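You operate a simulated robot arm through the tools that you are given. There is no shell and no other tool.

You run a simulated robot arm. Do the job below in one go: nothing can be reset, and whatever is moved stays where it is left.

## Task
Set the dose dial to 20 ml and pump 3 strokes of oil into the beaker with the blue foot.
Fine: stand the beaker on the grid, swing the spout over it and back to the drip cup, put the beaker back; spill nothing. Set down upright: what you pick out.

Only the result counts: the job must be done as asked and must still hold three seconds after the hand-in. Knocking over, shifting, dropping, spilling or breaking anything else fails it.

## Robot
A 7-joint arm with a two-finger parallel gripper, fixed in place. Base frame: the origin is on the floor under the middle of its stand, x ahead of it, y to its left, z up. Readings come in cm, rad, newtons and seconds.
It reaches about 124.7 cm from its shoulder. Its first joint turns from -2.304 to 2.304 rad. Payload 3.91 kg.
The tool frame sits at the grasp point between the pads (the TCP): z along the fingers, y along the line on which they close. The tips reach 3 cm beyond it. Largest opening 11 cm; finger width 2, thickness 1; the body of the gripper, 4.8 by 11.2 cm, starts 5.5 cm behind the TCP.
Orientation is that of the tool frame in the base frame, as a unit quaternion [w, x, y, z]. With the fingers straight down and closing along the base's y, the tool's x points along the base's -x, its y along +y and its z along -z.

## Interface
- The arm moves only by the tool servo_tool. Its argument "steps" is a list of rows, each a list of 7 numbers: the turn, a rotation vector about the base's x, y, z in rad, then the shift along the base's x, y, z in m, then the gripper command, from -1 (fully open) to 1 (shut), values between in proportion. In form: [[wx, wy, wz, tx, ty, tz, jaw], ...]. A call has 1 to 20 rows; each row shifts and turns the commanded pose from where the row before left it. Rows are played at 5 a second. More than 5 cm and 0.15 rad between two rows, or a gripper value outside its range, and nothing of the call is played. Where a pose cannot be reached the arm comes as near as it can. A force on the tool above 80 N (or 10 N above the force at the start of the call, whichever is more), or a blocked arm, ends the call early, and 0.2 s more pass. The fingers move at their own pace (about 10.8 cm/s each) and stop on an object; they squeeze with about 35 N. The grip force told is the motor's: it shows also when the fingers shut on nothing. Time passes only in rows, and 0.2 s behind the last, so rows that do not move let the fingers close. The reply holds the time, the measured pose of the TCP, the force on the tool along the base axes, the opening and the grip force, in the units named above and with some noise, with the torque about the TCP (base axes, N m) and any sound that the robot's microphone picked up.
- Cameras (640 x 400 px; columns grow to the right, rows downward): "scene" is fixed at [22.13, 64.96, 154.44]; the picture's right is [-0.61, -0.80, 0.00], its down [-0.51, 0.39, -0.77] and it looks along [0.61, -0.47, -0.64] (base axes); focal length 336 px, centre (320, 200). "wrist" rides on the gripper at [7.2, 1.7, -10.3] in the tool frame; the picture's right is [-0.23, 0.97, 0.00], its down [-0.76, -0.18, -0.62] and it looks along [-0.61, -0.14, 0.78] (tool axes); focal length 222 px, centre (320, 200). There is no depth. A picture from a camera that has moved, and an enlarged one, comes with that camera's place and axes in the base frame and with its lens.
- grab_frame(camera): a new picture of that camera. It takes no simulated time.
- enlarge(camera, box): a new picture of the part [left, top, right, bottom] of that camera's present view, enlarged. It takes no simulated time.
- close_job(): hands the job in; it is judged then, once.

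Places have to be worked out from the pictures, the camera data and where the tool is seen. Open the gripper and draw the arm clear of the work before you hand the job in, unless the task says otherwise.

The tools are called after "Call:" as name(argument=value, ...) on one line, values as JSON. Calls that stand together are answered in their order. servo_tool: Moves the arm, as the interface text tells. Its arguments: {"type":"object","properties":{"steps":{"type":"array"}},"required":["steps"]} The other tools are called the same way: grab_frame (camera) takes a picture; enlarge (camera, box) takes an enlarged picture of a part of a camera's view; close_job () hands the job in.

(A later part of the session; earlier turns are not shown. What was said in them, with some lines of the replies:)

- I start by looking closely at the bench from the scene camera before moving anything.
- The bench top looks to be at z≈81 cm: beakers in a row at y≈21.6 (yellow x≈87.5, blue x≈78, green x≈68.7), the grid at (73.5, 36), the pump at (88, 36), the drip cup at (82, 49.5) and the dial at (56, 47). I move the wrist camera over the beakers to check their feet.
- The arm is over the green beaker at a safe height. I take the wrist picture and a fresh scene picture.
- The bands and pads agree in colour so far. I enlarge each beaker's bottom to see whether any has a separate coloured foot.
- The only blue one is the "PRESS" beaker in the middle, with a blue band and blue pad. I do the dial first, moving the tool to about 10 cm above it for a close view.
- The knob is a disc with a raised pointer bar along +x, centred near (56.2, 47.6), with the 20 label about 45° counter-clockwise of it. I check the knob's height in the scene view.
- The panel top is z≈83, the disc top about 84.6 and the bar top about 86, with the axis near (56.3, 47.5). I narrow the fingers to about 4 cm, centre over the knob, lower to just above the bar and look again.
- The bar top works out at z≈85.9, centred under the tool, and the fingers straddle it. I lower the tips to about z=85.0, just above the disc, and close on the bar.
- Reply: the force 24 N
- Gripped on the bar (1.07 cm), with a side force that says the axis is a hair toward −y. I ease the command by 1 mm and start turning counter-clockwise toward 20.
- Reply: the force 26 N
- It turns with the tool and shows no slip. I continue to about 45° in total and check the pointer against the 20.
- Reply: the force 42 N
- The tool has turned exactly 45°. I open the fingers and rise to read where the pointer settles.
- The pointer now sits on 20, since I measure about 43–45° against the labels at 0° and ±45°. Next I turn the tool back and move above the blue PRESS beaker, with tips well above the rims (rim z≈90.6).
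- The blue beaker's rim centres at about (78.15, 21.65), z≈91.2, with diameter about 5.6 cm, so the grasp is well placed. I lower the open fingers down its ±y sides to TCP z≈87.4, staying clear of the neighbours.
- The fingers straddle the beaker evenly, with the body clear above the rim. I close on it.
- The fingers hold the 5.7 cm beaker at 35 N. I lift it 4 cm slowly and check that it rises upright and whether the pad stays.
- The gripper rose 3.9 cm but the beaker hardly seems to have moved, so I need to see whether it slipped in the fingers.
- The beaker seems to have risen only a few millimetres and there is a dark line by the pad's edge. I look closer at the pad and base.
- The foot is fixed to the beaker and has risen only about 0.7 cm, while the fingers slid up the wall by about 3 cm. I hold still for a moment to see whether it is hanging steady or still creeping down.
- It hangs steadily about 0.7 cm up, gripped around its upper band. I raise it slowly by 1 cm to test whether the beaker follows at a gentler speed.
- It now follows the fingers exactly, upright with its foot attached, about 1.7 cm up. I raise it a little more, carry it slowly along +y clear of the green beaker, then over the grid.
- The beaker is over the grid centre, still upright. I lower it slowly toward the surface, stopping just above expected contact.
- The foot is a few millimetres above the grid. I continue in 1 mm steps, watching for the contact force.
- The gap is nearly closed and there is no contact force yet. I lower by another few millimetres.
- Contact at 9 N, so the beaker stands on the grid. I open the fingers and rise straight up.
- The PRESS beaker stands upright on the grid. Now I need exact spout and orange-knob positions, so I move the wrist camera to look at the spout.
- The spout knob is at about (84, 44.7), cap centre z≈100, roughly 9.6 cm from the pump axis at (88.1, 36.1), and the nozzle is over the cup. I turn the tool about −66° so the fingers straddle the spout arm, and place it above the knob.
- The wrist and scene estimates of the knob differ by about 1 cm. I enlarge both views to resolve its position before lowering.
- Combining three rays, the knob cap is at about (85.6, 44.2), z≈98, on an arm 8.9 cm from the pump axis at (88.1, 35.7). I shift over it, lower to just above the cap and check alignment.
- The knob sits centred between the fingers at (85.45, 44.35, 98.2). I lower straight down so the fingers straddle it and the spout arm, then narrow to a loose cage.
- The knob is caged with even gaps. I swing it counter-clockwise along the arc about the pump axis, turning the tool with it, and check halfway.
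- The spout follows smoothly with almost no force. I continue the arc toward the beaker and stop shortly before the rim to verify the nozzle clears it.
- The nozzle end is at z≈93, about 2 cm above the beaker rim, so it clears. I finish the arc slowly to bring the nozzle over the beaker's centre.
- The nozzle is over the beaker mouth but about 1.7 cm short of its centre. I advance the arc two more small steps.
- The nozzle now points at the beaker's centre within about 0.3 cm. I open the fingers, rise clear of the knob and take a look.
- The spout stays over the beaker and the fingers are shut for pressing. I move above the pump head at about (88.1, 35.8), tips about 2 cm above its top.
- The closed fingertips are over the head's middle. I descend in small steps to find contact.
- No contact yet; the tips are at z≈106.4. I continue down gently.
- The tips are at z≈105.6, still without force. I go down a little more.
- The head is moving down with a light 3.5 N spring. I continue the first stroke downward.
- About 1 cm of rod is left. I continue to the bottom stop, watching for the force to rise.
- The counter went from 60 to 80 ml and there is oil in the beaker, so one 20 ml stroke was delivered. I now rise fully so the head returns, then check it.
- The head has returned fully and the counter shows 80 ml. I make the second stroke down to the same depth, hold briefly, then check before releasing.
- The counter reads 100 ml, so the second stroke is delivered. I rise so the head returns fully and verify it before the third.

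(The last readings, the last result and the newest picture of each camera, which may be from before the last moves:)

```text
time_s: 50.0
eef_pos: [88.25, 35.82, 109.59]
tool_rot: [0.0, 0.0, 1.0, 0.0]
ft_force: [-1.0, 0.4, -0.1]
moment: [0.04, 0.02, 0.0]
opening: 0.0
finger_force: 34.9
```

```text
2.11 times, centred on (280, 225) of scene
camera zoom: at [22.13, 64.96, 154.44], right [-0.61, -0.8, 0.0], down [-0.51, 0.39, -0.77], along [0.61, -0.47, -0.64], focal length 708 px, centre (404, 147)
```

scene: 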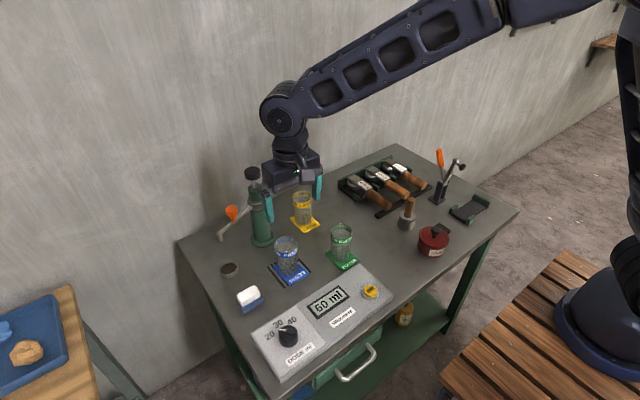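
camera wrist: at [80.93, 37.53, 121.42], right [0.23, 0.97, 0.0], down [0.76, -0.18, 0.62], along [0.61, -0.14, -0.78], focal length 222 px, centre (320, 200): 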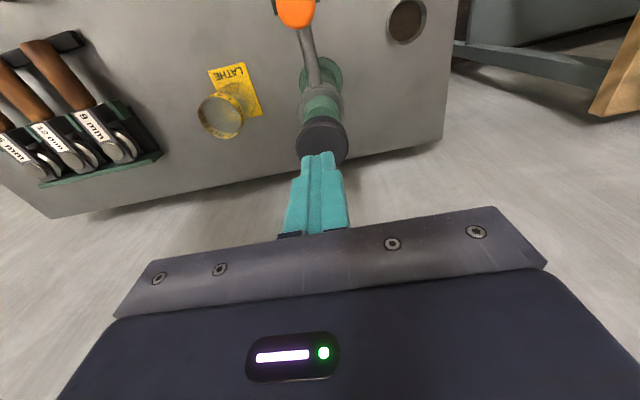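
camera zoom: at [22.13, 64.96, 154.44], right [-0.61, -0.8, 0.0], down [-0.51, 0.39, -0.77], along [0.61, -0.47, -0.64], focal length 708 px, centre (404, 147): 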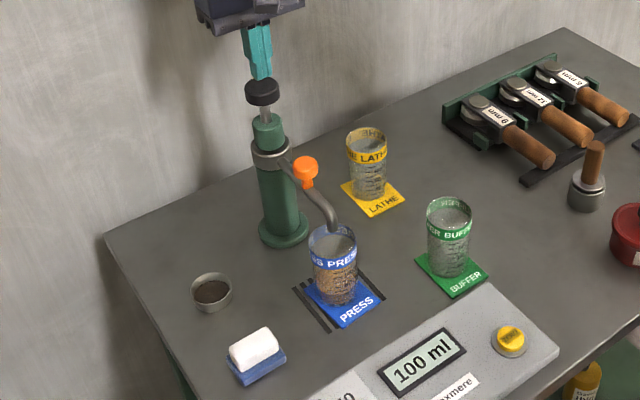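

The head is up and the counter holds at 100 ml. I make the third and last stroke to the same depth.

Call:
servo_tool(steps=[[0, 0, 0, 0, 0, -0.006, 1], [0, 0, 0, 0, 0, -0.006, 1], [0, 0, 0, 0, 0, -0.005, 1], [0, 0, 0, 0, 0, -0.005, 1], [0, 0, 0, 0, 0, -0.005, 1], [0, 0, 0, 0, 0, -0.005, 1], [0, 0, 0, 0, 0, -0.004, 1], [0, 0, 0, 0, 0, -0.004, 1], [0, 0, 0, 0, 0, 0, 1]])

Call:
enlarge(camera="scene", box=[215, 130, 345, 320])

```text
time_s: 52.0
eef_pos: [88.22, 35.88, 105.8]
tool_rot: [0.001, -0.001, 1.0, 0.001]
ft_force: [6.5, 0.4, 14.5]
moment: [0.01, -0.18, 0.0]
opening: 0.0
finger_force: 35.1
```

```text
2.11 times, centred on (280, 225) of scene
camera zoom: at [22.13, 64.96, 154.44], right [-0.61, -0.8, 0.0], down [-0.51, 0.39, -0.77], along [0.61, -0.47, -0.64], focal length 708 px, centre (404, 147)
```

zoom: 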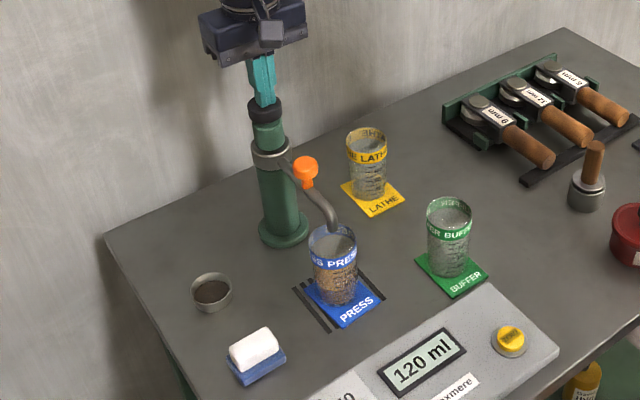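

The counter reads 120 ml, which is 60 ml more than at the start: three 20 ml strokes. I release the head, rise clear and wait for any drips.

Call:
servo_tool(steps=[[0, 0, 0, 0, 0, 0.006, 1], [0, 0, 0, 0, 0, 0.01, 1], [0, 0, 0, 0, 0, 0.012, 1], [0, 0, 0, 0, 0, 0.02, 1], [0, 0, 0, -0.015, 0, 0.02, 1], [0, 0, 0, -0.03, 0, 0, 0.1], [0, 0, 0, -0.03, 0, 0, 0.1], [0, 0, 0, -0.016, 0.001, 0, 0.1], [0, 0, 0, 0, 0, 0, 0.1], [0, 0, 0, 0, 0, 0, 0.1], [0, 0, 0, 0, 0, 0, 0.1], [0, 0, 0, 0, 0, 0, 0.1], [0, 0, 0, 0, 0, 0, 0.1]])

Call:
enlarge(camera="scene", box=[215, 150, 325, 290])

Call:
grab_frame(camera="wrist")

Call:
enlarge(camera="wrist", box=[240, 0, 400, 160])

```text
time_s: 54.8
eef_pos: [79.1, 36.16, 112.52]
tool_rot: [0.0, 0.0, 1.0, 0.0]
ft_force: [-0.9, 1.3, -0.1]
moment: [-0.01, 0.0, 0.01]
opening: 4.95
finger_force: 0.1
```

```text
2.86 times, centred on (270, 220) of scene
camera zoom: at [22.13, 64.96, 154.44], right [-0.61, -0.8, 0.0], down [-0.51, 0.39, -0.77], along [0.61, -0.47, -0.64], focal length 961 px, centre (463, 143)
```

zoom: 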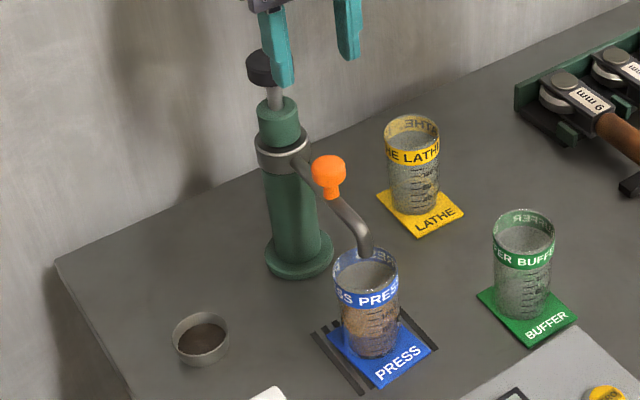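

```text
taken
camera wrist: at [71.83, 37.75, 122.81], right [0.23, 0.97, 0.0], down [0.76, -0.18, 0.62], along [0.61, -0.14, -0.78], focal length 222 px, centre (320, 200)
```

wrist: 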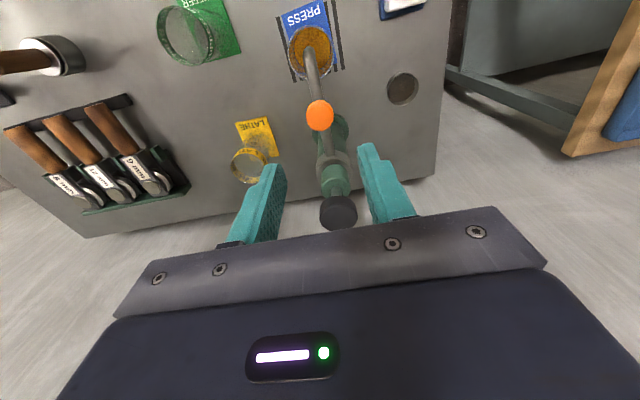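

```text
2.50 times, centred on (320, 80) of wrist
camera zoom: at [71.83, 37.75, 122.81], right [0.23, 0.97, 0.0], down [0.76, -0.18, 0.62], along [0.61, -0.14, -0.78], focal length 555 px, centre (320, 500)
```

zoom: 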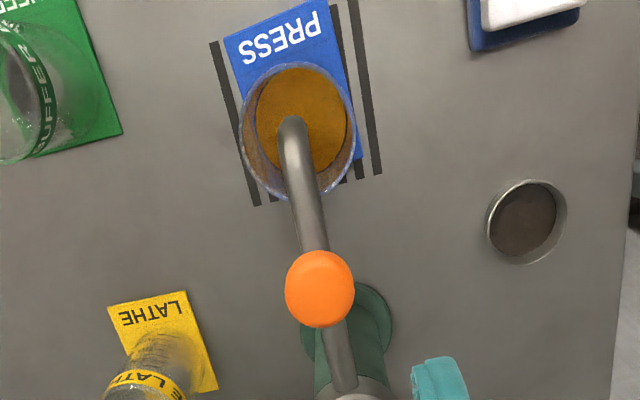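

The beaker holds the oil, the nozzle is dry above it and nothing is spilled. The knob is at about (79.2, 36.1), so I lower the fingers around it again and cage it.

Call:
servo_tool(steps=[[0, 0, 0, 0, 0, -0.04, 0.1], [0, 0, 0, 0, 0, -0.04, 0.1], [0, 0, 0, 0, 0, -0.03, 0.1], [0, 0, 0, 0, 0, -0.02, 0.1], [0, 0, 0, 0, 0, -0.014, 0.1], [0, 0, 0, 0, 0, 0, 0.4], [0, 0, 0, 0, 0, 0, 0.4]])

Call:
enlarge(camera="wrist", box=[230, 90, 410, 220])

Call:
enlarge(camera="scene", box=[225, 180, 315, 290])

```text
time_s: 56.4
eef_pos: [79.09, 35.99, 97.87]
tool_rot: [0.0, 0.0, 1.0, 0.0]
ft_force: [0.0, 0.2, -0.6]
moment: [0.01, 0.01, -0.03]
opening: 3.32
finger_force: 0.2
```

```text
3.08 times, centred on (320, 155) of wrist
camera zoom: at [71.86, 37.64, 108.32], right [0.23, 0.97, 0.0], down [0.76, -0.18, 0.62], along [0.61, -0.14, -0.78], focal length 684 px, centre (320, 338)
```

zoom: 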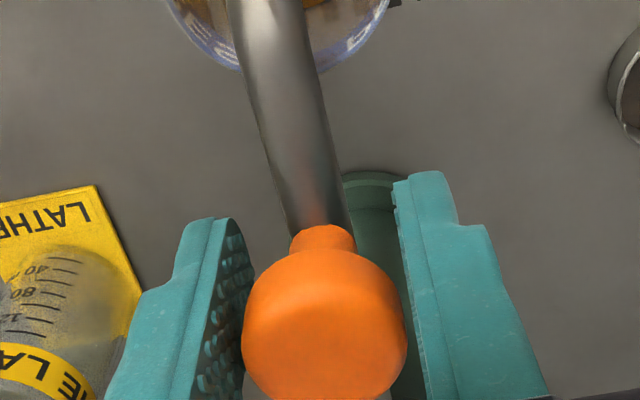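

```text
3.64 times, centred on (270, 235) of scene
camera zoom: at [22.13, 64.96, 154.44], right [-0.61, -0.8, 0.0], down [-0.51, 0.39, -0.77], along [0.61, -0.47, -0.64], focal length 1223 px, centre (502, 73)
```

zoom: 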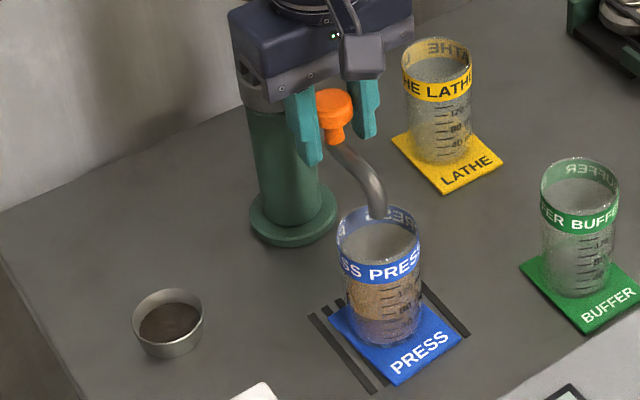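

The knob is caged again. I swing it back clockwise along the same arc, first over about 43°.

Call:
servo_tool(steps=[[0, 0, -0.062, 0.0004, 0.0056, 0, 0.4], [0, 0, -0.062, 0.0007, 0.0056, 0, 0.4], [0, 0, -0.062, 0.0011, 0.0055, 0, 0.4], [0, 0, -0.062, 0.0014, 0.0054, 0, 0.4], [0, 0, -0.062, 0.00175, 0.0053, 0, 0.4], [0, 0, -0.062, 0.0021, 0.0052, 0, 0.4], [0, 0, -0.062, 0.0024, 0.00505, 0, 0.4], [0, 0, -0.062, 0.0027, 0.0049, 0, 0.4], [0, 0, -0.062, 0.003, 0.0047, 0, 0.4], [0, 0, -0.062, 0.0033, 0.0045, 0, 0.4], [0, 0, -0.062, 0.0035, 0.0043, 0, 0.4], [0, 0, -0.062, 0.0039, 0.0041, 0, 0.4]])

Call:
enlarge(camera="wrist", box=[230, 90, 410, 220])

Call:
enlarge(camera="scene", box=[215, 180, 315, 290])

```text
time_s: 59.0
eef_pos: [81.68, 42.01, 98.1]
tool_rot: [0.0, 0.364, 0.931, 0.0]
ft_force: [0.1, -0.5, -0.2]
moment: [0.01, -0.02, 0.03]
opening: 3.31
finger_force: 0.1
```

```text
3.08 times, centred on (320, 155) of wrist
camera zoom: at [77.52, 48.1, 108.4], right [0.83, 0.56, 0.0], down [0.44, -0.65, 0.62], along [0.35, -0.51, -0.78], focal length 684 px, centre (320, 338)
```

zoom: 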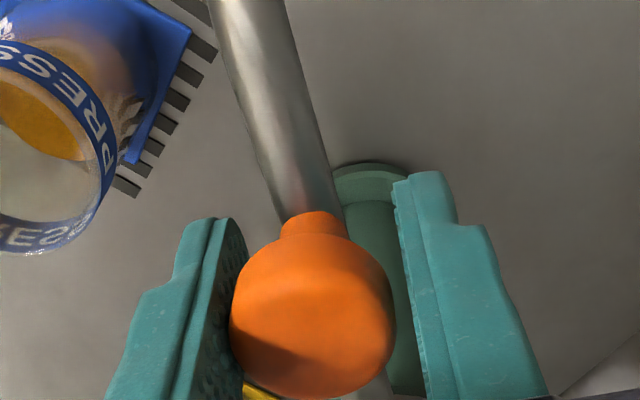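

```text
3.64 times, centred on (265, 235) of scene
camera zoom: at [22.13, 64.96, 154.44], right [-0.61, -0.8, 0.0], down [-0.51, 0.39, -0.77], along [0.61, -0.47, -0.64], focal length 1223 px, centre (520, 73)
```

zoom: 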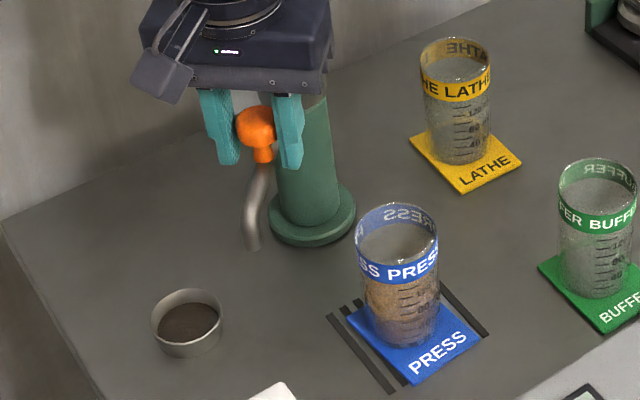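

The spout follows and the beaker is undisturbed. I finish the arc back to the starting direction over the drip cup.

Call:
servo_tool(steps=[[0, 0, -0.062, 0.0041, 0.0038, 0, 0.4], [0, 0, -0.062, 0.0043, 0.0036, 0, 0.4], [0, 0, -0.062, 0.0045, 0.0032, 0, 0.4], [0, 0, -0.062, 0.0047, 0.0031, 0, 0.4], [0, 0, -0.062, 0.0049, 0.0026, 0, 0.4], [0, 0, -0.062, 0.005, 0.0025, 0, 0.4], [0, 0, -0.04, 0.0053, 0.002, 0, 0.4], [0, 0, -0.02, 0.0052, 0.0019, 0, 0.4], [0, 0, 0, 0, 0, 0, 0.4]])

Call:
grab_frame(camera="wrist")

Call:
enlarge(camera="scene", box=[205, 170, 305, 290])

```text
time_s: 61.0
eef_pos: [85.54, 44.26, 98.04]
tool_rot: [0.0, 0.554, 0.832, 0.0]
ft_force: [-0.5, 0.0, 0.6]
moment: [-0.02, -0.01, 0.0]
opening: 3.3
finger_force: 0.1
```

```text
taken
camera wrist: at [84.25, 51.51, 108.47], right [0.99, 0.17, 0.0], down [0.13, -0.77, 0.62], along [0.1, -0.61, -0.78], focal length 222 px, centre (320, 200)
```

wrist: 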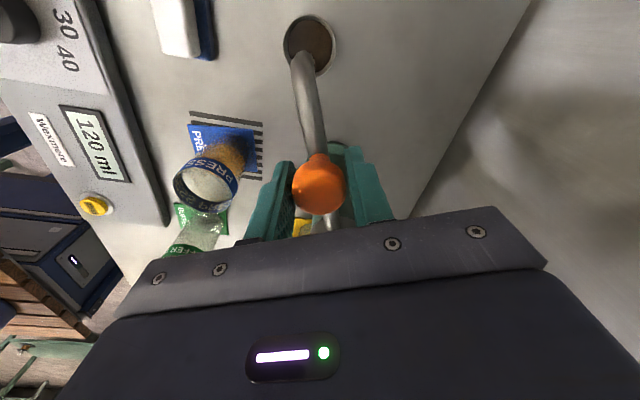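

```text
3.33 times, centred on (255, 230) of scene
camera zoom: at [22.13, 64.96, 154.44], right [-0.61, -0.8, 0.0], down [-0.51, 0.39, -0.77], along [0.61, -0.47, -0.64], focal length 1121 px, centre (537, 100)
```

zoom: 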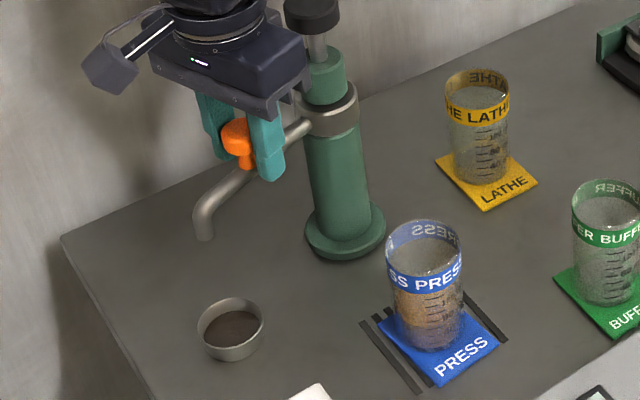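

The nozzle is back at its original image position, over the drip cup centre at about (82.8, 49.6). I open the fingers, rise, and back off.

Call:
servo_tool(steps=[[0, 0, 0, 0, 0, 0, 0.1], [0, 0, 0, 0, 0, 0, 0.1], [0, 0, 0, 0, 0, 0.02, 0.1], [0, 0, 0, 0, 0, 0.035, 0.1], [0, 0, 0, 0, 0, 0.04, 0.1], [0, 0, 0.1, -0.015, 0, 0.035, 0.1], [0, 0, 0.13, -0.025, -0.01, 0.01, 0], [0, 0, 0.13, -0.025, -0.015, 0, -0.2], [0, 0, 0.13, -0.025, -0.015, 0, -0.4], [0, 0, 0.13, -0.025, -0.015, 0, -0.6], [0, 0, 0.13, -0.003, -0.015, 0, -0.8], [0, 0, 0.13, 0, -0.01, 0, -1], [0, 0, 0.13, 0, 0, 0, -1], [0, 0, 0.13, 0, 0, 0, -1], [0, 0, 0.132, 0, 0, 0, -1], [0, 0, 0, 0, 0, 0, -1]])

Call:
grab_frame(camera="wrist")

Call:
enlarge(camera="scene", box=[205, 170, 345, 290])

```text
time_s: 64.4
eef_pos: [73.56, 36.3, 112.03]
tool_rot: [0.001, -0.05, 0.999, 0.001]
ft_force: [-0.3, -1.0, -0.2]
moment: [-0.03, 0.01, 0.01]
opening: 11.02
finger_force: 0.1
```

```text
taken
camera wrist: at [66.27, 37.21, 122.43], right [0.13, 0.99, 0.0], down [0.78, -0.1, 0.62], along [0.62, -0.08, -0.78], focal length 222 px, centre (320, 200)
```

wrist: 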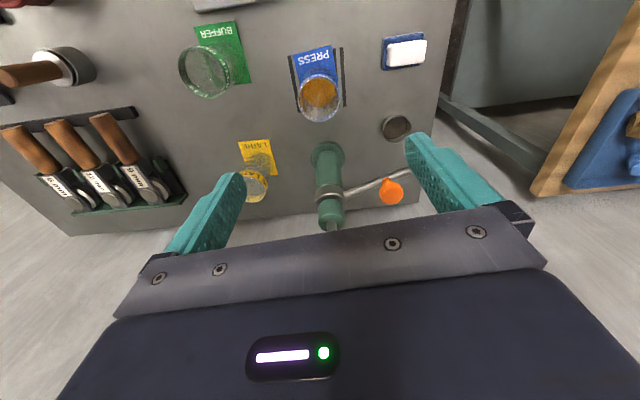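

```text
3.33 times, centred on (275, 230) of scene
camera zoom: at [22.13, 64.96, 154.44], right [-0.61, -0.8, 0.0], down [-0.51, 0.39, -0.77], along [0.61, -0.47, -0.64], focal length 1121 px, centre (470, 100)
```

zoom: 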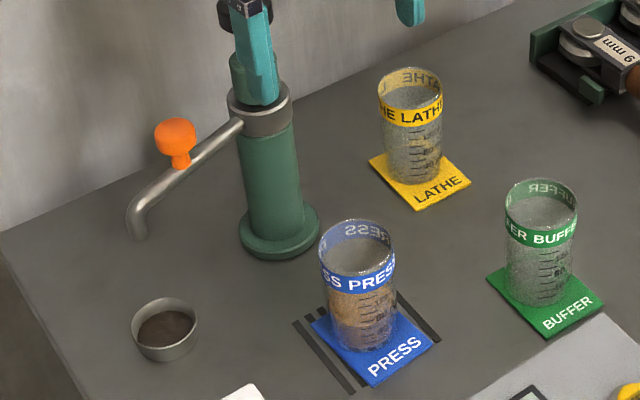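

The spout rests over the cup. I square the tool and lower to just above the beaker's rim to locate its axis precisely for a better-centred grip.

Call:
servo_tool(steps=[[0, 0, -0.1, 0.003, -0.002, -0.02, -1], [0, 0, 0, 0, 0, -0.035, -1], [0, 0, 0, 0, 0, -0.035, -1], [0, 0, 0, 0, 0, -0.03, -1], [0, 0, 0, 0, 0, 0, -1]])

Call:
enlarge(camera="wrist", box=[240, 40, 400, 200])

Call:
enlarge(camera="scene", box=[255, 215, 325, 290])

```text
time_s: 65.6
eef_pos: [74.02, 36.06, 100.06]
tool_rot: [0.0, 0.001, 1.0, 0.0]
ft_force: [0.2, -0.3, 0.8]
moment: [0.0, -0.04, 0.02]
opening: 11.01
finger_force: 0.1
```

```text
2.50 times, centred on (320, 120) of wrist
camera zoom: at [66.76, 37.72, 110.37], right [0.23, 0.97, 0.0], down [0.76, -0.18, 0.62], along [0.61, -0.14, -0.78], focal length 555 px, centre (320, 400)
```

zoom: 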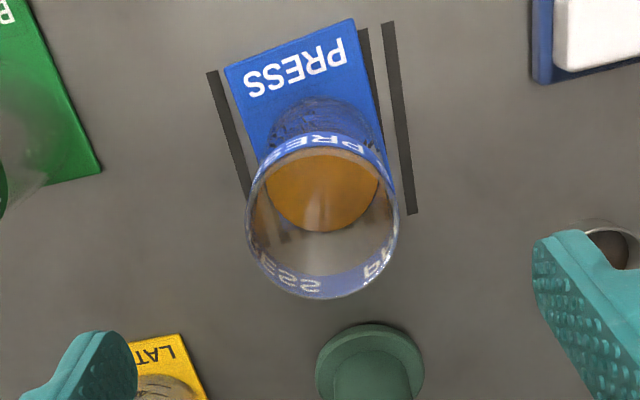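

```text
5.33 times, centred on (290, 252) of scene
camera zoom: at [22.13, 64.96, 154.44], right [-0.61, -0.8, 0.0], down [-0.51, 0.39, -0.77], along [0.61, -0.47, -0.64], focal length 1793 px, centre (480, -80)
```

zoom: 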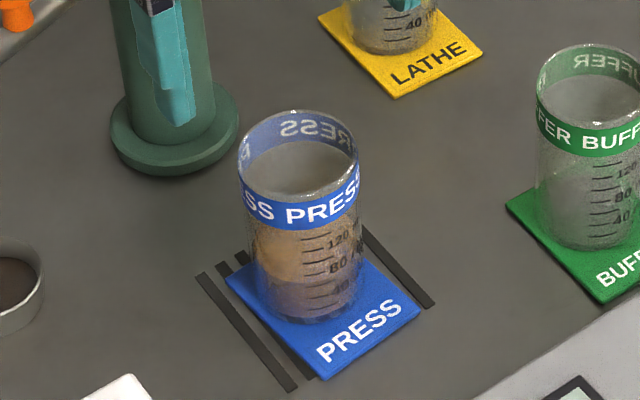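

The beaker's axis is at about (74.0, 36.1) with the rim at z≈91. I lower the open fingers to TCP z≈90.5, the height at which the grip held before.

Call:
servo_tool(steps=[[0, 0, 0, 0, 0.0005, -0.03, -1], [0, 0, 0, 0, 0, -0.03, -1], [0, 0, 0, 0, 0, -0.025, -1], [0, 0, 0, 0, 0, -0.01, -1], [0, 0, 0, 0, 0, 0, -1]])

Call:
grab_frame(camera="wrist")

Call:
enlarge(camera="scene", box=[245, 205, 325, 290])

```text
time_s: 66.8
eef_pos: [73.95, 36.13, 90.54]
tool_rot: [0.001, 0.001, 1.0, 0.001]
ft_force: [-0.6, 0.4, 0.1]
moment: [-0.02, 0.03, -0.02]
opening: 10.98
finger_force: 0.1
```

```text
taken
camera wrist: at [66.7, 37.76, 100.96], right [0.23, 0.97, 0.0], down [0.76, -0.18, 0.62], along [0.61, -0.14, -0.78], focal length 222 px, centre (320, 200)
```

wrist: 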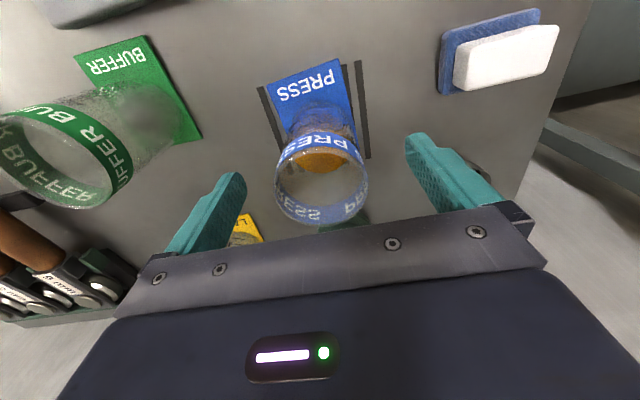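

```text
4.71 times, centred on (285, 248) of scene
camera zoom: at [22.13, 64.96, 154.44], right [-0.61, -0.8, 0.0], down [-0.51, 0.39, -0.77], along [0.61, -0.47, -0.64], focal length 1582 px, centre (485, -24)
```

zoom: 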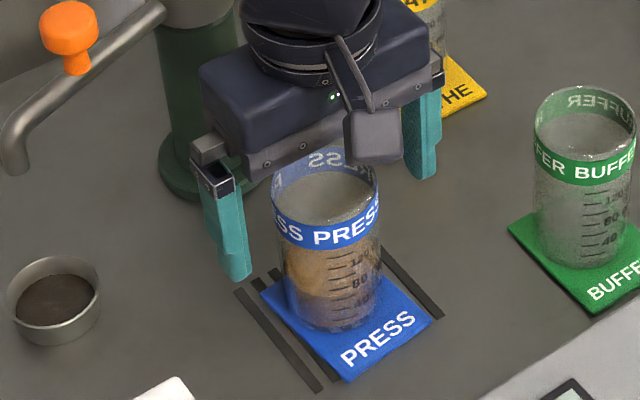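

The beaker is centred between the fingers. I close in two stages: first to just wider than the beaker, then onto it.

Call:
servo_tool(steps=[[0, 0, 0, 0, 0, 0, -0.5], [0, 0, 0, 0, 0, 0, -0.12], [0, 0, 0, 0, 0, 0, -0.12], [0, 0, 0, 0, 0, 0, 0.1], [0, 0, 0, 0, 0, 0, 0.4], [0, 0, 0, 0, 0, 0, 1], [0, 0, 0, 0, 0, 0, 1]])

```text
time_s: 68.4
eef_pos: [74.02, 36.07, 90.59]
tool_rot: [0.0, 0.001, 1.0, 0.0]
ft_force: [0.4, 1.5, 2.3]
moment: [0.08, -0.02, -0.02]
opening: 5.72
finger_force: 34.8
```

Gripped at 5.7 cm with 35 N. I lift very slowly by about 1 cm and check that the beaker follows.

Call:
servo_tool(steps=[[0, 0, 0, 0, 0, 0.001, 1], [0, 0, 0, 0, 0, 0.002, 1], [0, 0, 0, 0, 0, 0.002, 1], [0, 0, 0, 0, 0, 0.002, 1], [0, 0, 0, 0, 0, 0.002, 1], [0, 0, 0, 0, 0, 0.001, 1], [0, 0, 0, 0, 0, 0, 1]])

Call:
grab_frame(camera="wrist")

Call:
enlarge(camera="scene", box=[245, 205, 325, 290])

```text
time_s: 70.0
eef_pos: [73.97, 36.05, 91.59]
tool_rot: [-0.001, 0.001, 1.0, 0.0]
ft_force: [-0.2, 0.7, -1.8]
moment: [0.04, 0.0, -0.03]
opening: 5.71
finger_force: 35.1
```

```text
taken
camera wrist: at [66.7, 37.74, 101.93], right [0.23, 0.97, 0.0], down [0.76, -0.18, 0.62], along [0.61, -0.14, -0.78], focal length 222 px, centre (320, 200)
```

wrist: 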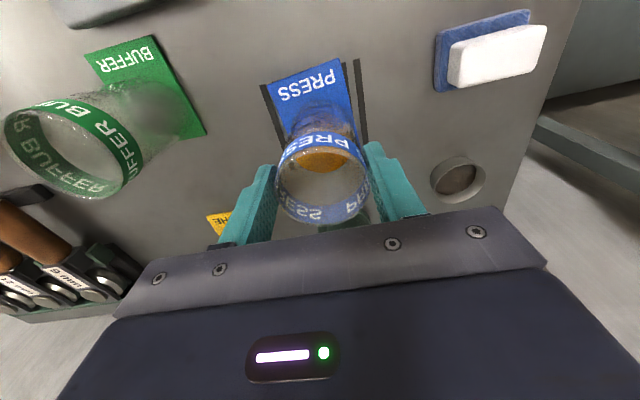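

```text
4.71 times, centred on (285, 248) of scene
camera zoom: at [22.13, 64.96, 154.44], right [-0.61, -0.8, 0.0], down [-0.51, 0.39, -0.77], along [0.61, -0.47, -0.64], focal length 1582 px, centre (485, -24)
```

zoom: 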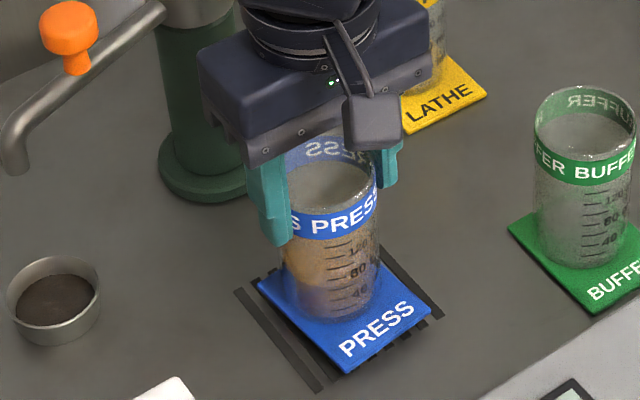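

The beaker follows the fingers without slipping. I lift another 1.5 cm slowly, then carry it back along the reverse path at gentle speed, stopping short above its original spot.

Call:
servo_tool(steps=[[0, 0, 0, 0, 0, 0.002, 1], [0, 0, 0, 0, 0, 0.003, 1], [0, 0, 0, 0, 0, 0.003, 1], [0, 0, 0, 0, 0, 0.003, 1], [0, 0, 0, 0, 0, 0.003, 1], [0, 0, 0, 0, 0, 0.002, 1], [0, 0, 0, 0.002, -0.002, 0, 1], [0, 0, 0, 0.005, -0.005, 0, 1], [0, 0, 0, 0.007, -0.008, 0, 1], [0, 0, 0, 0.008, -0.009, 0, 1], [0, 0, 0, 0.008, -0.009, 0, 1], [0, 0, 0, 0.007, -0.009, 0, 1], [0, 0, 0, 0.005, -0.009, 0, 1], [0, 0, 0, 0.003, -0.01, 0, 1], [0, 0, 0, 0.001, -0.01, 0, 1], [0, 0, 0, 0, -0.01, 0, 1], [0, 0, 0, 0, -0.01, 0, 1], [0, 0, 0, 0, -0.01, 0, 1]])

Call:
grab_frame(camera="wrist")

Call:
enlarge(camera="scene", box=[255, 185, 365, 280])

```text
time_s: 73.8
eef_pos: [78.74, 25.93, 93.26]
tool_rot: [0.001, 0.002, 1.0, -0.001]
ft_force: [0.1, -0.4, -1.9]
moment: [0.0, -0.01, 0.0]
opening: 5.68
finger_force: 34.8
```

```text
taken
camera wrist: at [71.38, 27.68, 103.58], right [0.23, 0.97, 0.0], down [0.76, -0.18, 0.62], along [0.61, -0.14, -0.78], focal length 222 px, centre (320, 200)
```

wrist: 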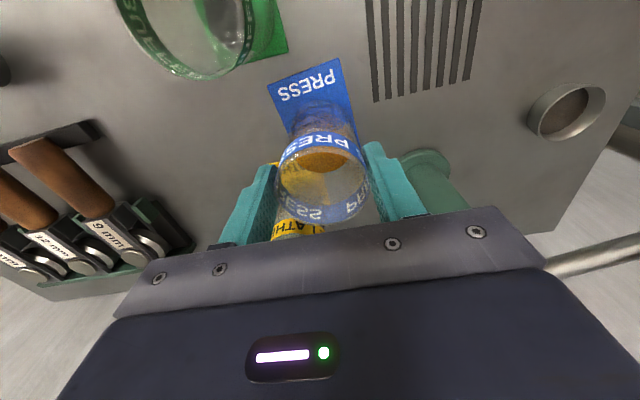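

```text
4.21 times, centred on (310, 232) of scene
camera zoom: at [22.13, 64.96, 154.44], right [-0.61, -0.8, 0.0], down [-0.51, 0.39, -0.77], along [0.61, -0.47, -0.64], focal length 1416 px, centre (362, 63)
```

zoom: 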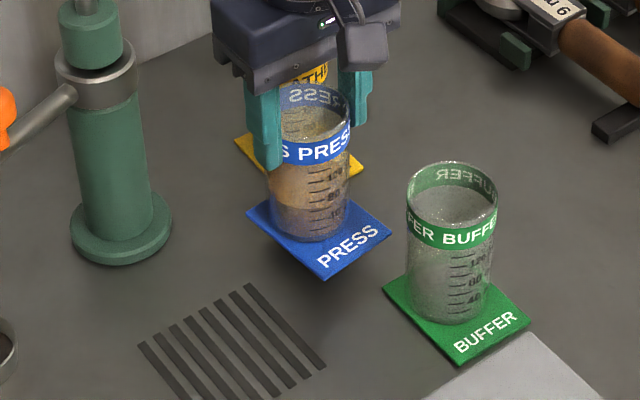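

It is held upright and level. I finish the last 4.2 cm along −y to above its original spot.

Call:
servo_tool(steps=[[0, 0, 0, 0, -0.009, 0, 1], [0, 0, 0, 0, -0.009, 0, 1], [0, 0, 0, 0, -0.009, 0, 1], [0, 0, 0, 0, -0.008, 0, 1], [0, 0, 0, 0, -0.005, 0, 1], [0, 0, 0, 0, -0.002, 0, 1], [0, 0, 0, 0, 0, 0, 1]])

Call:
grab_frame(camera="wrist")

Call:
enlarge(camera="scene", box=[285, 185, 365, 275])

```text
time_s: 75.4
eef_pos: [78.56, 21.88, 93.22]
tool_rot: [0.001, 0.001, 1.0, 0.001]
ft_force: [-0.4, -0.1, -1.6]
moment: [0.0, 0.01, -0.01]
opening: 5.69
finger_force: 35.0
```

```text
taken
camera wrist: at [71.36, 23.47, 103.48], right [0.23, 0.97, 0.0], down [0.76, -0.18, 0.62], along [0.61, -0.14, -0.78], focal length 222 px, centre (320, 200)
```

wrist: 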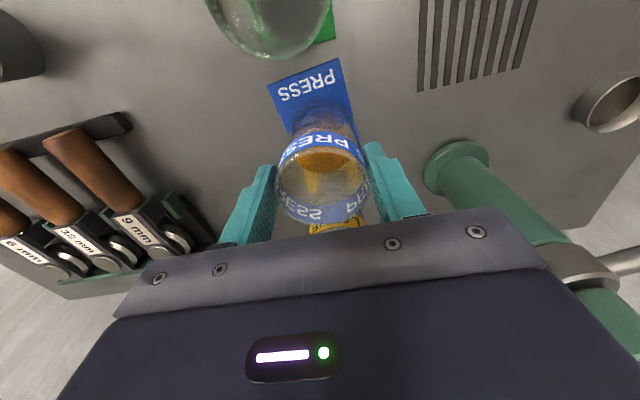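

```text
4.44 times, centred on (325, 230) of scene
camera zoom: at [22.13, 64.96, 154.44], right [-0.61, -0.8, 0.0], down [-0.51, 0.39, -0.77], along [0.61, -0.47, -0.64], focal length 1494 px, centre (298, 67)
```

zoom: 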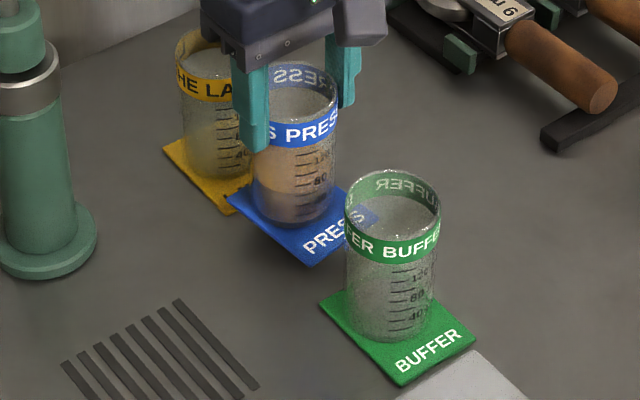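

The beaker is above its spot. I lower it slowly to a few millimetres above the bench, then compare the foot's corners with the original picture before setting down.

Call:
servo_tool(steps=[[0, 0, 0, 0, 0, -0.002, 1], [0, 0, 0, 0, 0, -0.004, 1], [0, 0, 0, 0, 0, -0.004, 1], [0, 0, 0, 0, 0, -0.004, 1], [0, 0, 0, 0, 0, -0.004, 1], [0, 0, 0, 0, 0, -0.003, 1], [0, 0, 0, 0, 0, -0.002, 1], [0, 0, 0, 0, 0, 0, 1]])

Call:
enlarge(camera="scene", box=[285, 185, 365, 275])

Call:
enlarge(camera="scene", box=[300, 200, 345, 255])

```text
time_s: 77.2
eef_pos: [78.5, 21.74, 90.83]
tool_rot: [0.0, 0.001, 1.0, 0.0]
ft_force: [0.6, -0.3, -1.7]
moment: [0.02, -0.04, 0.0]
opening: 5.69
finger_force: 34.8
```

```text
4.44 times, centred on (325, 230) of scene
camera zoom: at [22.13, 64.96, 154.44], right [-0.61, -0.8, 0.0], down [-0.51, 0.39, -0.77], along [0.61, -0.47, -0.64], focal length 1494 px, centre (298, 67)
```

zoom: 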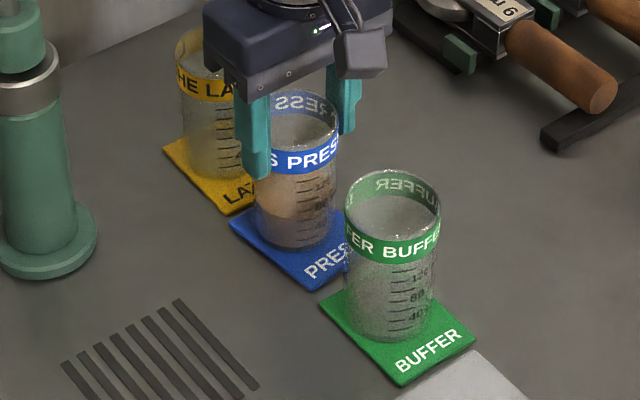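

```text
7.27 times, centred on (322, 228) of scene
camera zoom: at [22.13, 64.96, 154.44], right [-0.61, -0.8, 0.0], down [-0.51, 0.39, -0.77], along [0.61, -0.47, -0.64], focal length 2445 px, centre (302, 0)
```

zoom: 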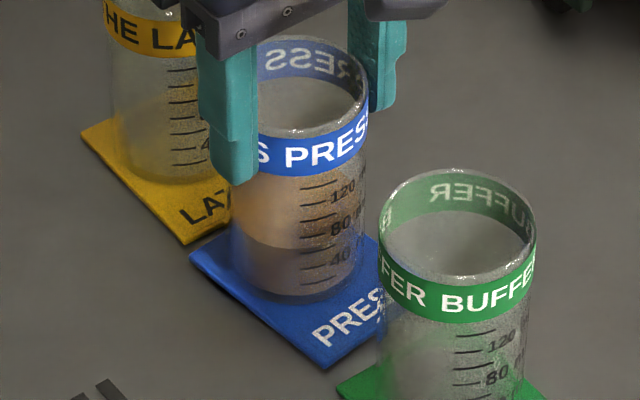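

Compared with the original picture, the foot is about 4° counter-clockwise and 0.3–0.4 cm off. While still hovering about 3 mm up, I turn it back by 0.075 rad and nudge it into line with the other feet.

Call:
servo_tool(steps=[[0, 0, -0.015, -0.0005, -0.0005, 0.0005, 1], [0, 0, -0.02, -0.0005, -0.001, 0, 1], [0, 0, -0.02, -0.0005, -0.001, 0, 1], [0, 0, -0.02, -0.0005, -0.001, 0, 1], [0, 0, 0, 0, 0, 0, 1]])

Call:
enlarge(camera="scene", box=[300, 200, 345, 255])

Call:
enlarge(camera="scene", box=[285, 185, 365, 275])

Call:
grab_frame(camera="wrist")

```text
time_s: 78.4
eef_pos: [78.46, 21.35, 91.0]
tool_rot: [0.0, 0.039, 0.999, 0.0]
ft_force: [-0.4, -0.2, -1.8]
moment: [0.0, -0.02, 0.04]
opening: 5.71
finger_force: 35.1
```

```text
7.27 times, centred on (322, 228) of scene
camera zoom: at [22.13, 64.96, 154.44], right [-0.61, -0.8, 0.0], down [-0.51, 0.39, -0.77], along [0.61, -0.47, -0.64], focal length 2445 px, centre (302, 0)
```

zoom: 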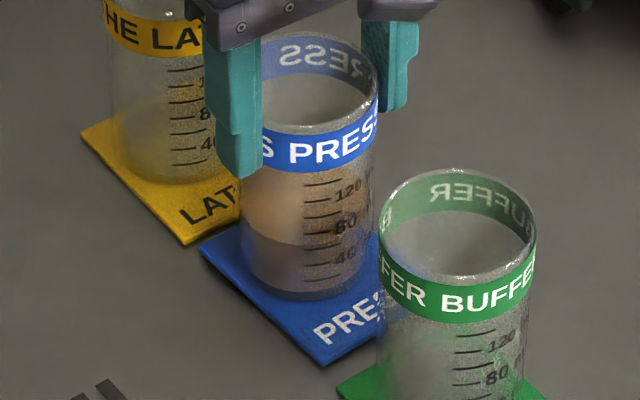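

```text
4.44 times, centred on (325, 230) of scene
camera zoom: at [22.13, 64.96, 154.44], right [-0.61, -0.8, 0.0], down [-0.51, 0.39, -0.77], along [0.61, -0.47, -0.64], focal length 1494 px, centre (298, 67)
```

zoom: 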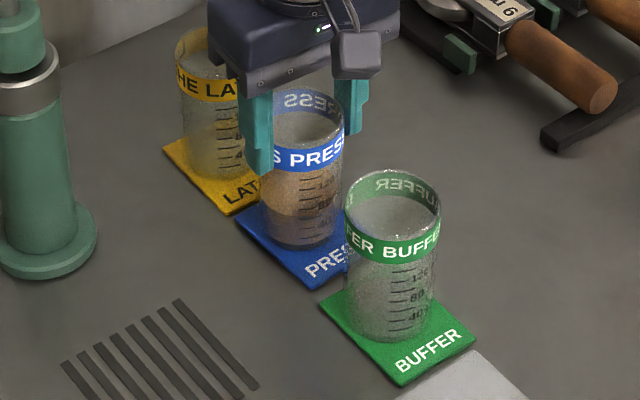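

```text
taken
camera wrist: at [71.3, 23.64, 101.26], right [0.3, 0.95, 0.0], down [0.75, -0.24, 0.62], along [0.59, -0.19, -0.78], focal length 222 px, centre (320, 200)
```

wrist: 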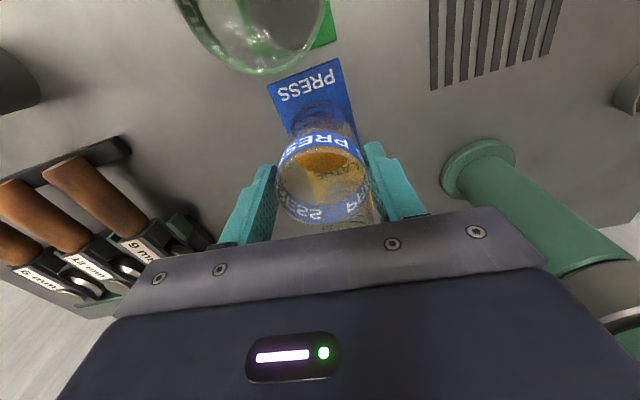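

The corners now project to the original positions once lowered. I set it down in 1 mm steps, watching for the contact force.

Call:
servo_tool(steps=[[0, 0, 0, 0, 0, -0.001, 1], [0, 0, 0, 0, 0, -0.001, 1], [0, 0, 0, 0, 0, -0.001, 1], [0, 0, 0, 0, 0, 0, 1]])

```text
time_s: 79.4
eef_pos: [78.44, 21.38, 90.69]
tool_rot: [0.001, 0.039, 0.999, 0.0]
ft_force: [-1.9, -1.0, 6.5]
moment: [-0.13, 0.25, -0.09]
opening: 5.69
finger_force: 34.4
```

Contact at 6.5 N, so the beaker stands on its spot. I open the fingers gradually without moving the arm, then look.

Call:
servo_tool(steps=[[0, 0, 0, 0, 0, 0, -0.1], [0, 0, 0, 0, 0, 0, -0.2], [0, 0, 0, 0, 0, 0, -0.5], [0, 0, 0, 0, 0, 0, -1], [0, 0, 0, 0, 0, 0, -1]])

Call:
enlarge(camera="scene", box=[285, 185, 365, 275])

Call:
grab_frame(camera="wrist")

```text
time_s: 80.6
eef_pos: [78.28, 21.57, 90.61]
tool_rot: [0.0, 0.039, 0.999, 0.0]
ft_force: [0.1, 0.7, 0.0]
moment: [-0.02, -0.01, 0.0]
opening: 10.99
finger_force: 0.0
```

```text
4.44 times, centred on (325, 230) of scene
camera zoom: at [22.13, 64.96, 154.44], right [-0.61, -0.8, 0.0], down [-0.51, 0.39, -0.77], along [0.61, -0.47, -0.64], focal length 1494 px, centre (298, 67)
```

zoom: 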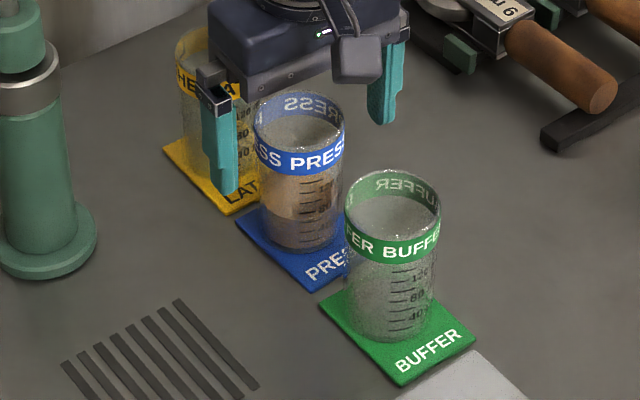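

```text
taken
camera wrist: at [71.25, 23.64, 100.96], right [0.3, 0.95, 0.0], down [0.75, -0.24, 0.62], along [0.59, -0.19, -0.78], focal length 222 px, centre (320, 200)
```

wrist: 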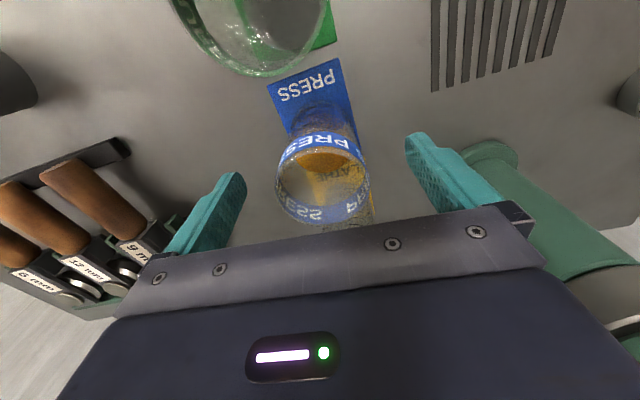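

The beaker stands upright on its spot and the fingers are clear of it. I rise straight up and draw the arm back clear of the bench.

Call:
servo_tool(steps=[[0, 0, 0, 0, 0, 0.01, -1], [0, 0, 0, 0, 0, 0.02, -1], [0, 0, 0, 0, 0, 0.04, -1], [0, 0, 0, 0, 0, 0.045, -1], [0, 0, 0, 0, 0, 0.045, -1], [0, 0, 0, 0, 0, 0.045, -1], [0, 0, 0, -0.03, 0, 0.035, -1], [0, 0, 0, -0.03, 0, 0.035, -1], [0, 0, 0, -0.035, 0, 0.03, -1], [0, 0, 0, -0.04, 0, 0.02, -1], [0, 0, 0, -0.04, 0, 0.02, -1], [0, 0, 0, -0.045, 0, 0, -1], [0, 0, 0, -0.045, 0, 0, -1], [0, 0, 0, -0.04, 0, 0, -1], [0, 0, 0, 0, 0, 0, -1]])

Call:
grab_frame(camera="scene")

Call:
enlarge(camera="scene", box=[210, 150, 370, 270])

Call:
enlarge(camera="scene", box=[220, 240, 400, 380])

Call:
enlarge(camera="scene", box=[300, 200, 345, 255])

Call:
grab_frame(camera="wrist")

```text
time_s: 83.8
eef_pos: [48.27, 21.43, 125.24]
tool_rot: [-0.001, 0.038, 0.999, 0.001]
ft_force: [-0.2, 0.6, 0.6]
moment: [0.01, 0.02, 0.04]
opening: 10.99
finger_force: 0.0
```

```text
taken
```

scene: 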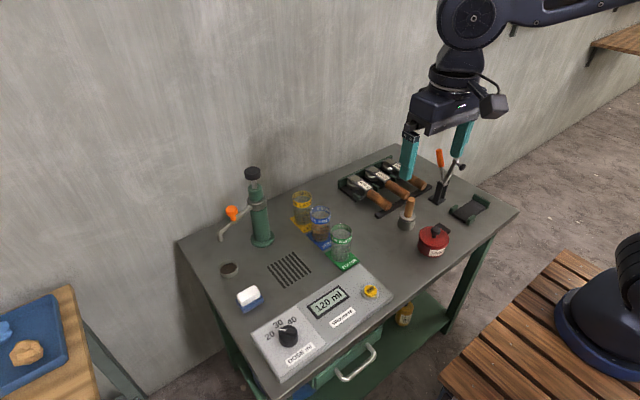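

```text
3.33 times, centred on (290, 210) of scene
camera zoom: at [22.13, 64.96, 154.44], right [-0.61, -0.8, 0.0], down [-0.51, 0.39, -0.77], along [0.61, -0.47, -0.64], focal length 1121 px, centre (420, 167)
```

zoom: 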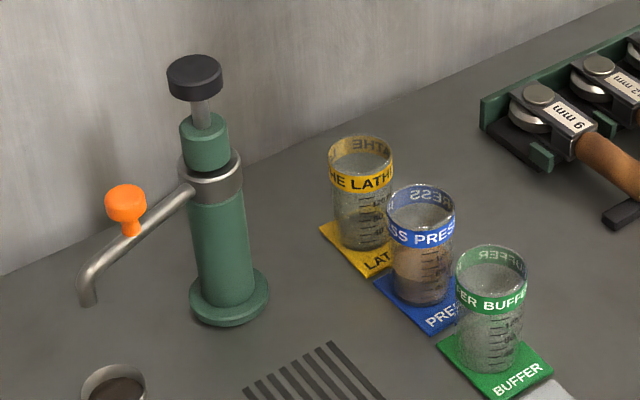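

```text
2.86 times, centred on (310, 310) of scene
camera zoom: at [22.13, 64.96, 154.44], right [-0.61, -0.8, 0.0], down [-0.51, 0.39, -0.77], along [0.61, -0.47, -0.64], focal length 961 px, centre (349, -114)
```

zoom: 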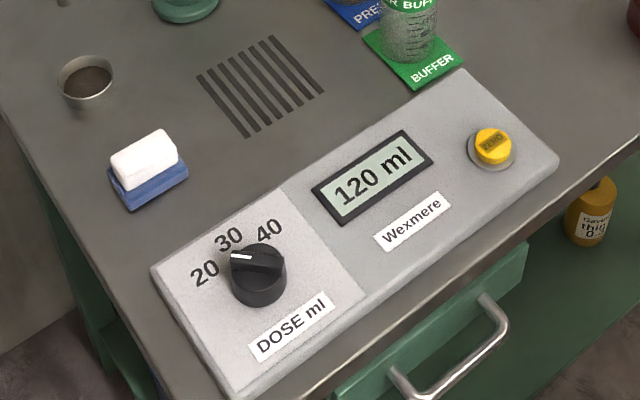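

```text
7.27 times, centred on (322, 228) of scene
camera zoom: at [22.13, 64.96, 154.44], right [-0.61, -0.8, 0.0], down [-0.51, 0.39, -0.77], along [0.61, -0.47, -0.64], focal length 2445 px, centre (302, 0)
```

zoom: 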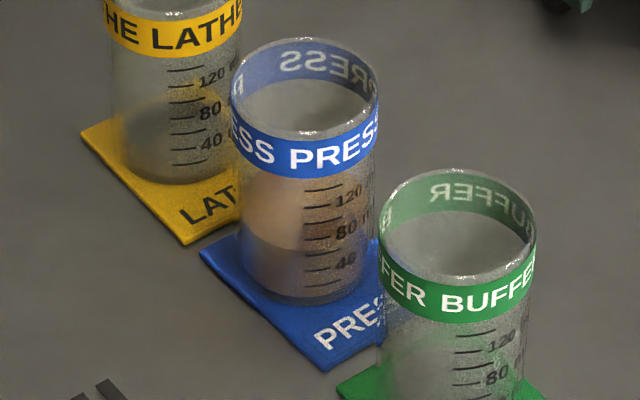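

```text
taken
camera wrist: at [41.07, 23.61, 135.59], right [0.3, 0.95, 0.0], down [0.75, -0.24, 0.62], along [0.59, -0.19, -0.78], focal length 222 px, centre (320, 200)
```

wrist: 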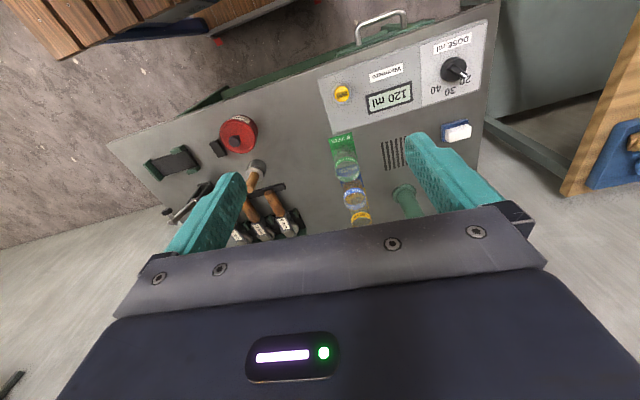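

All checks out: the dial is on 20, the counter rose by 60 ml over three strokes, and the spout is back over the drip cup. The PRESS beaker, with about 60 ml in it, stands upright on its original spot, the bench is clean, and the arm is clear with the gripper open. I hand the job in.

Call:
close_job()

```text
The job is handed in.
```

The job is done and handed in. The dose dial is on 20 ml, and three strokes of oil (60 ml) went into the beaker with the blue foot.

- **Counter:** it read 60 ml before I started and reads 120 ml now. I left it running and did not press ZERO, since the task didn't ask for it.
- **Spout:** it is back over the drip cup. I saw no oil on the bench.
- **Beaker:** it stands upright on its original spot, within about 3 mm judging by the pictures. On the first lift my fingers slid about 3 cm up its side while it was still empty. It stayed upright, and I regripped it higher and moved slowly after that.
- **Arm:** the gripper is open and the arm is drawn back clear of the bench.
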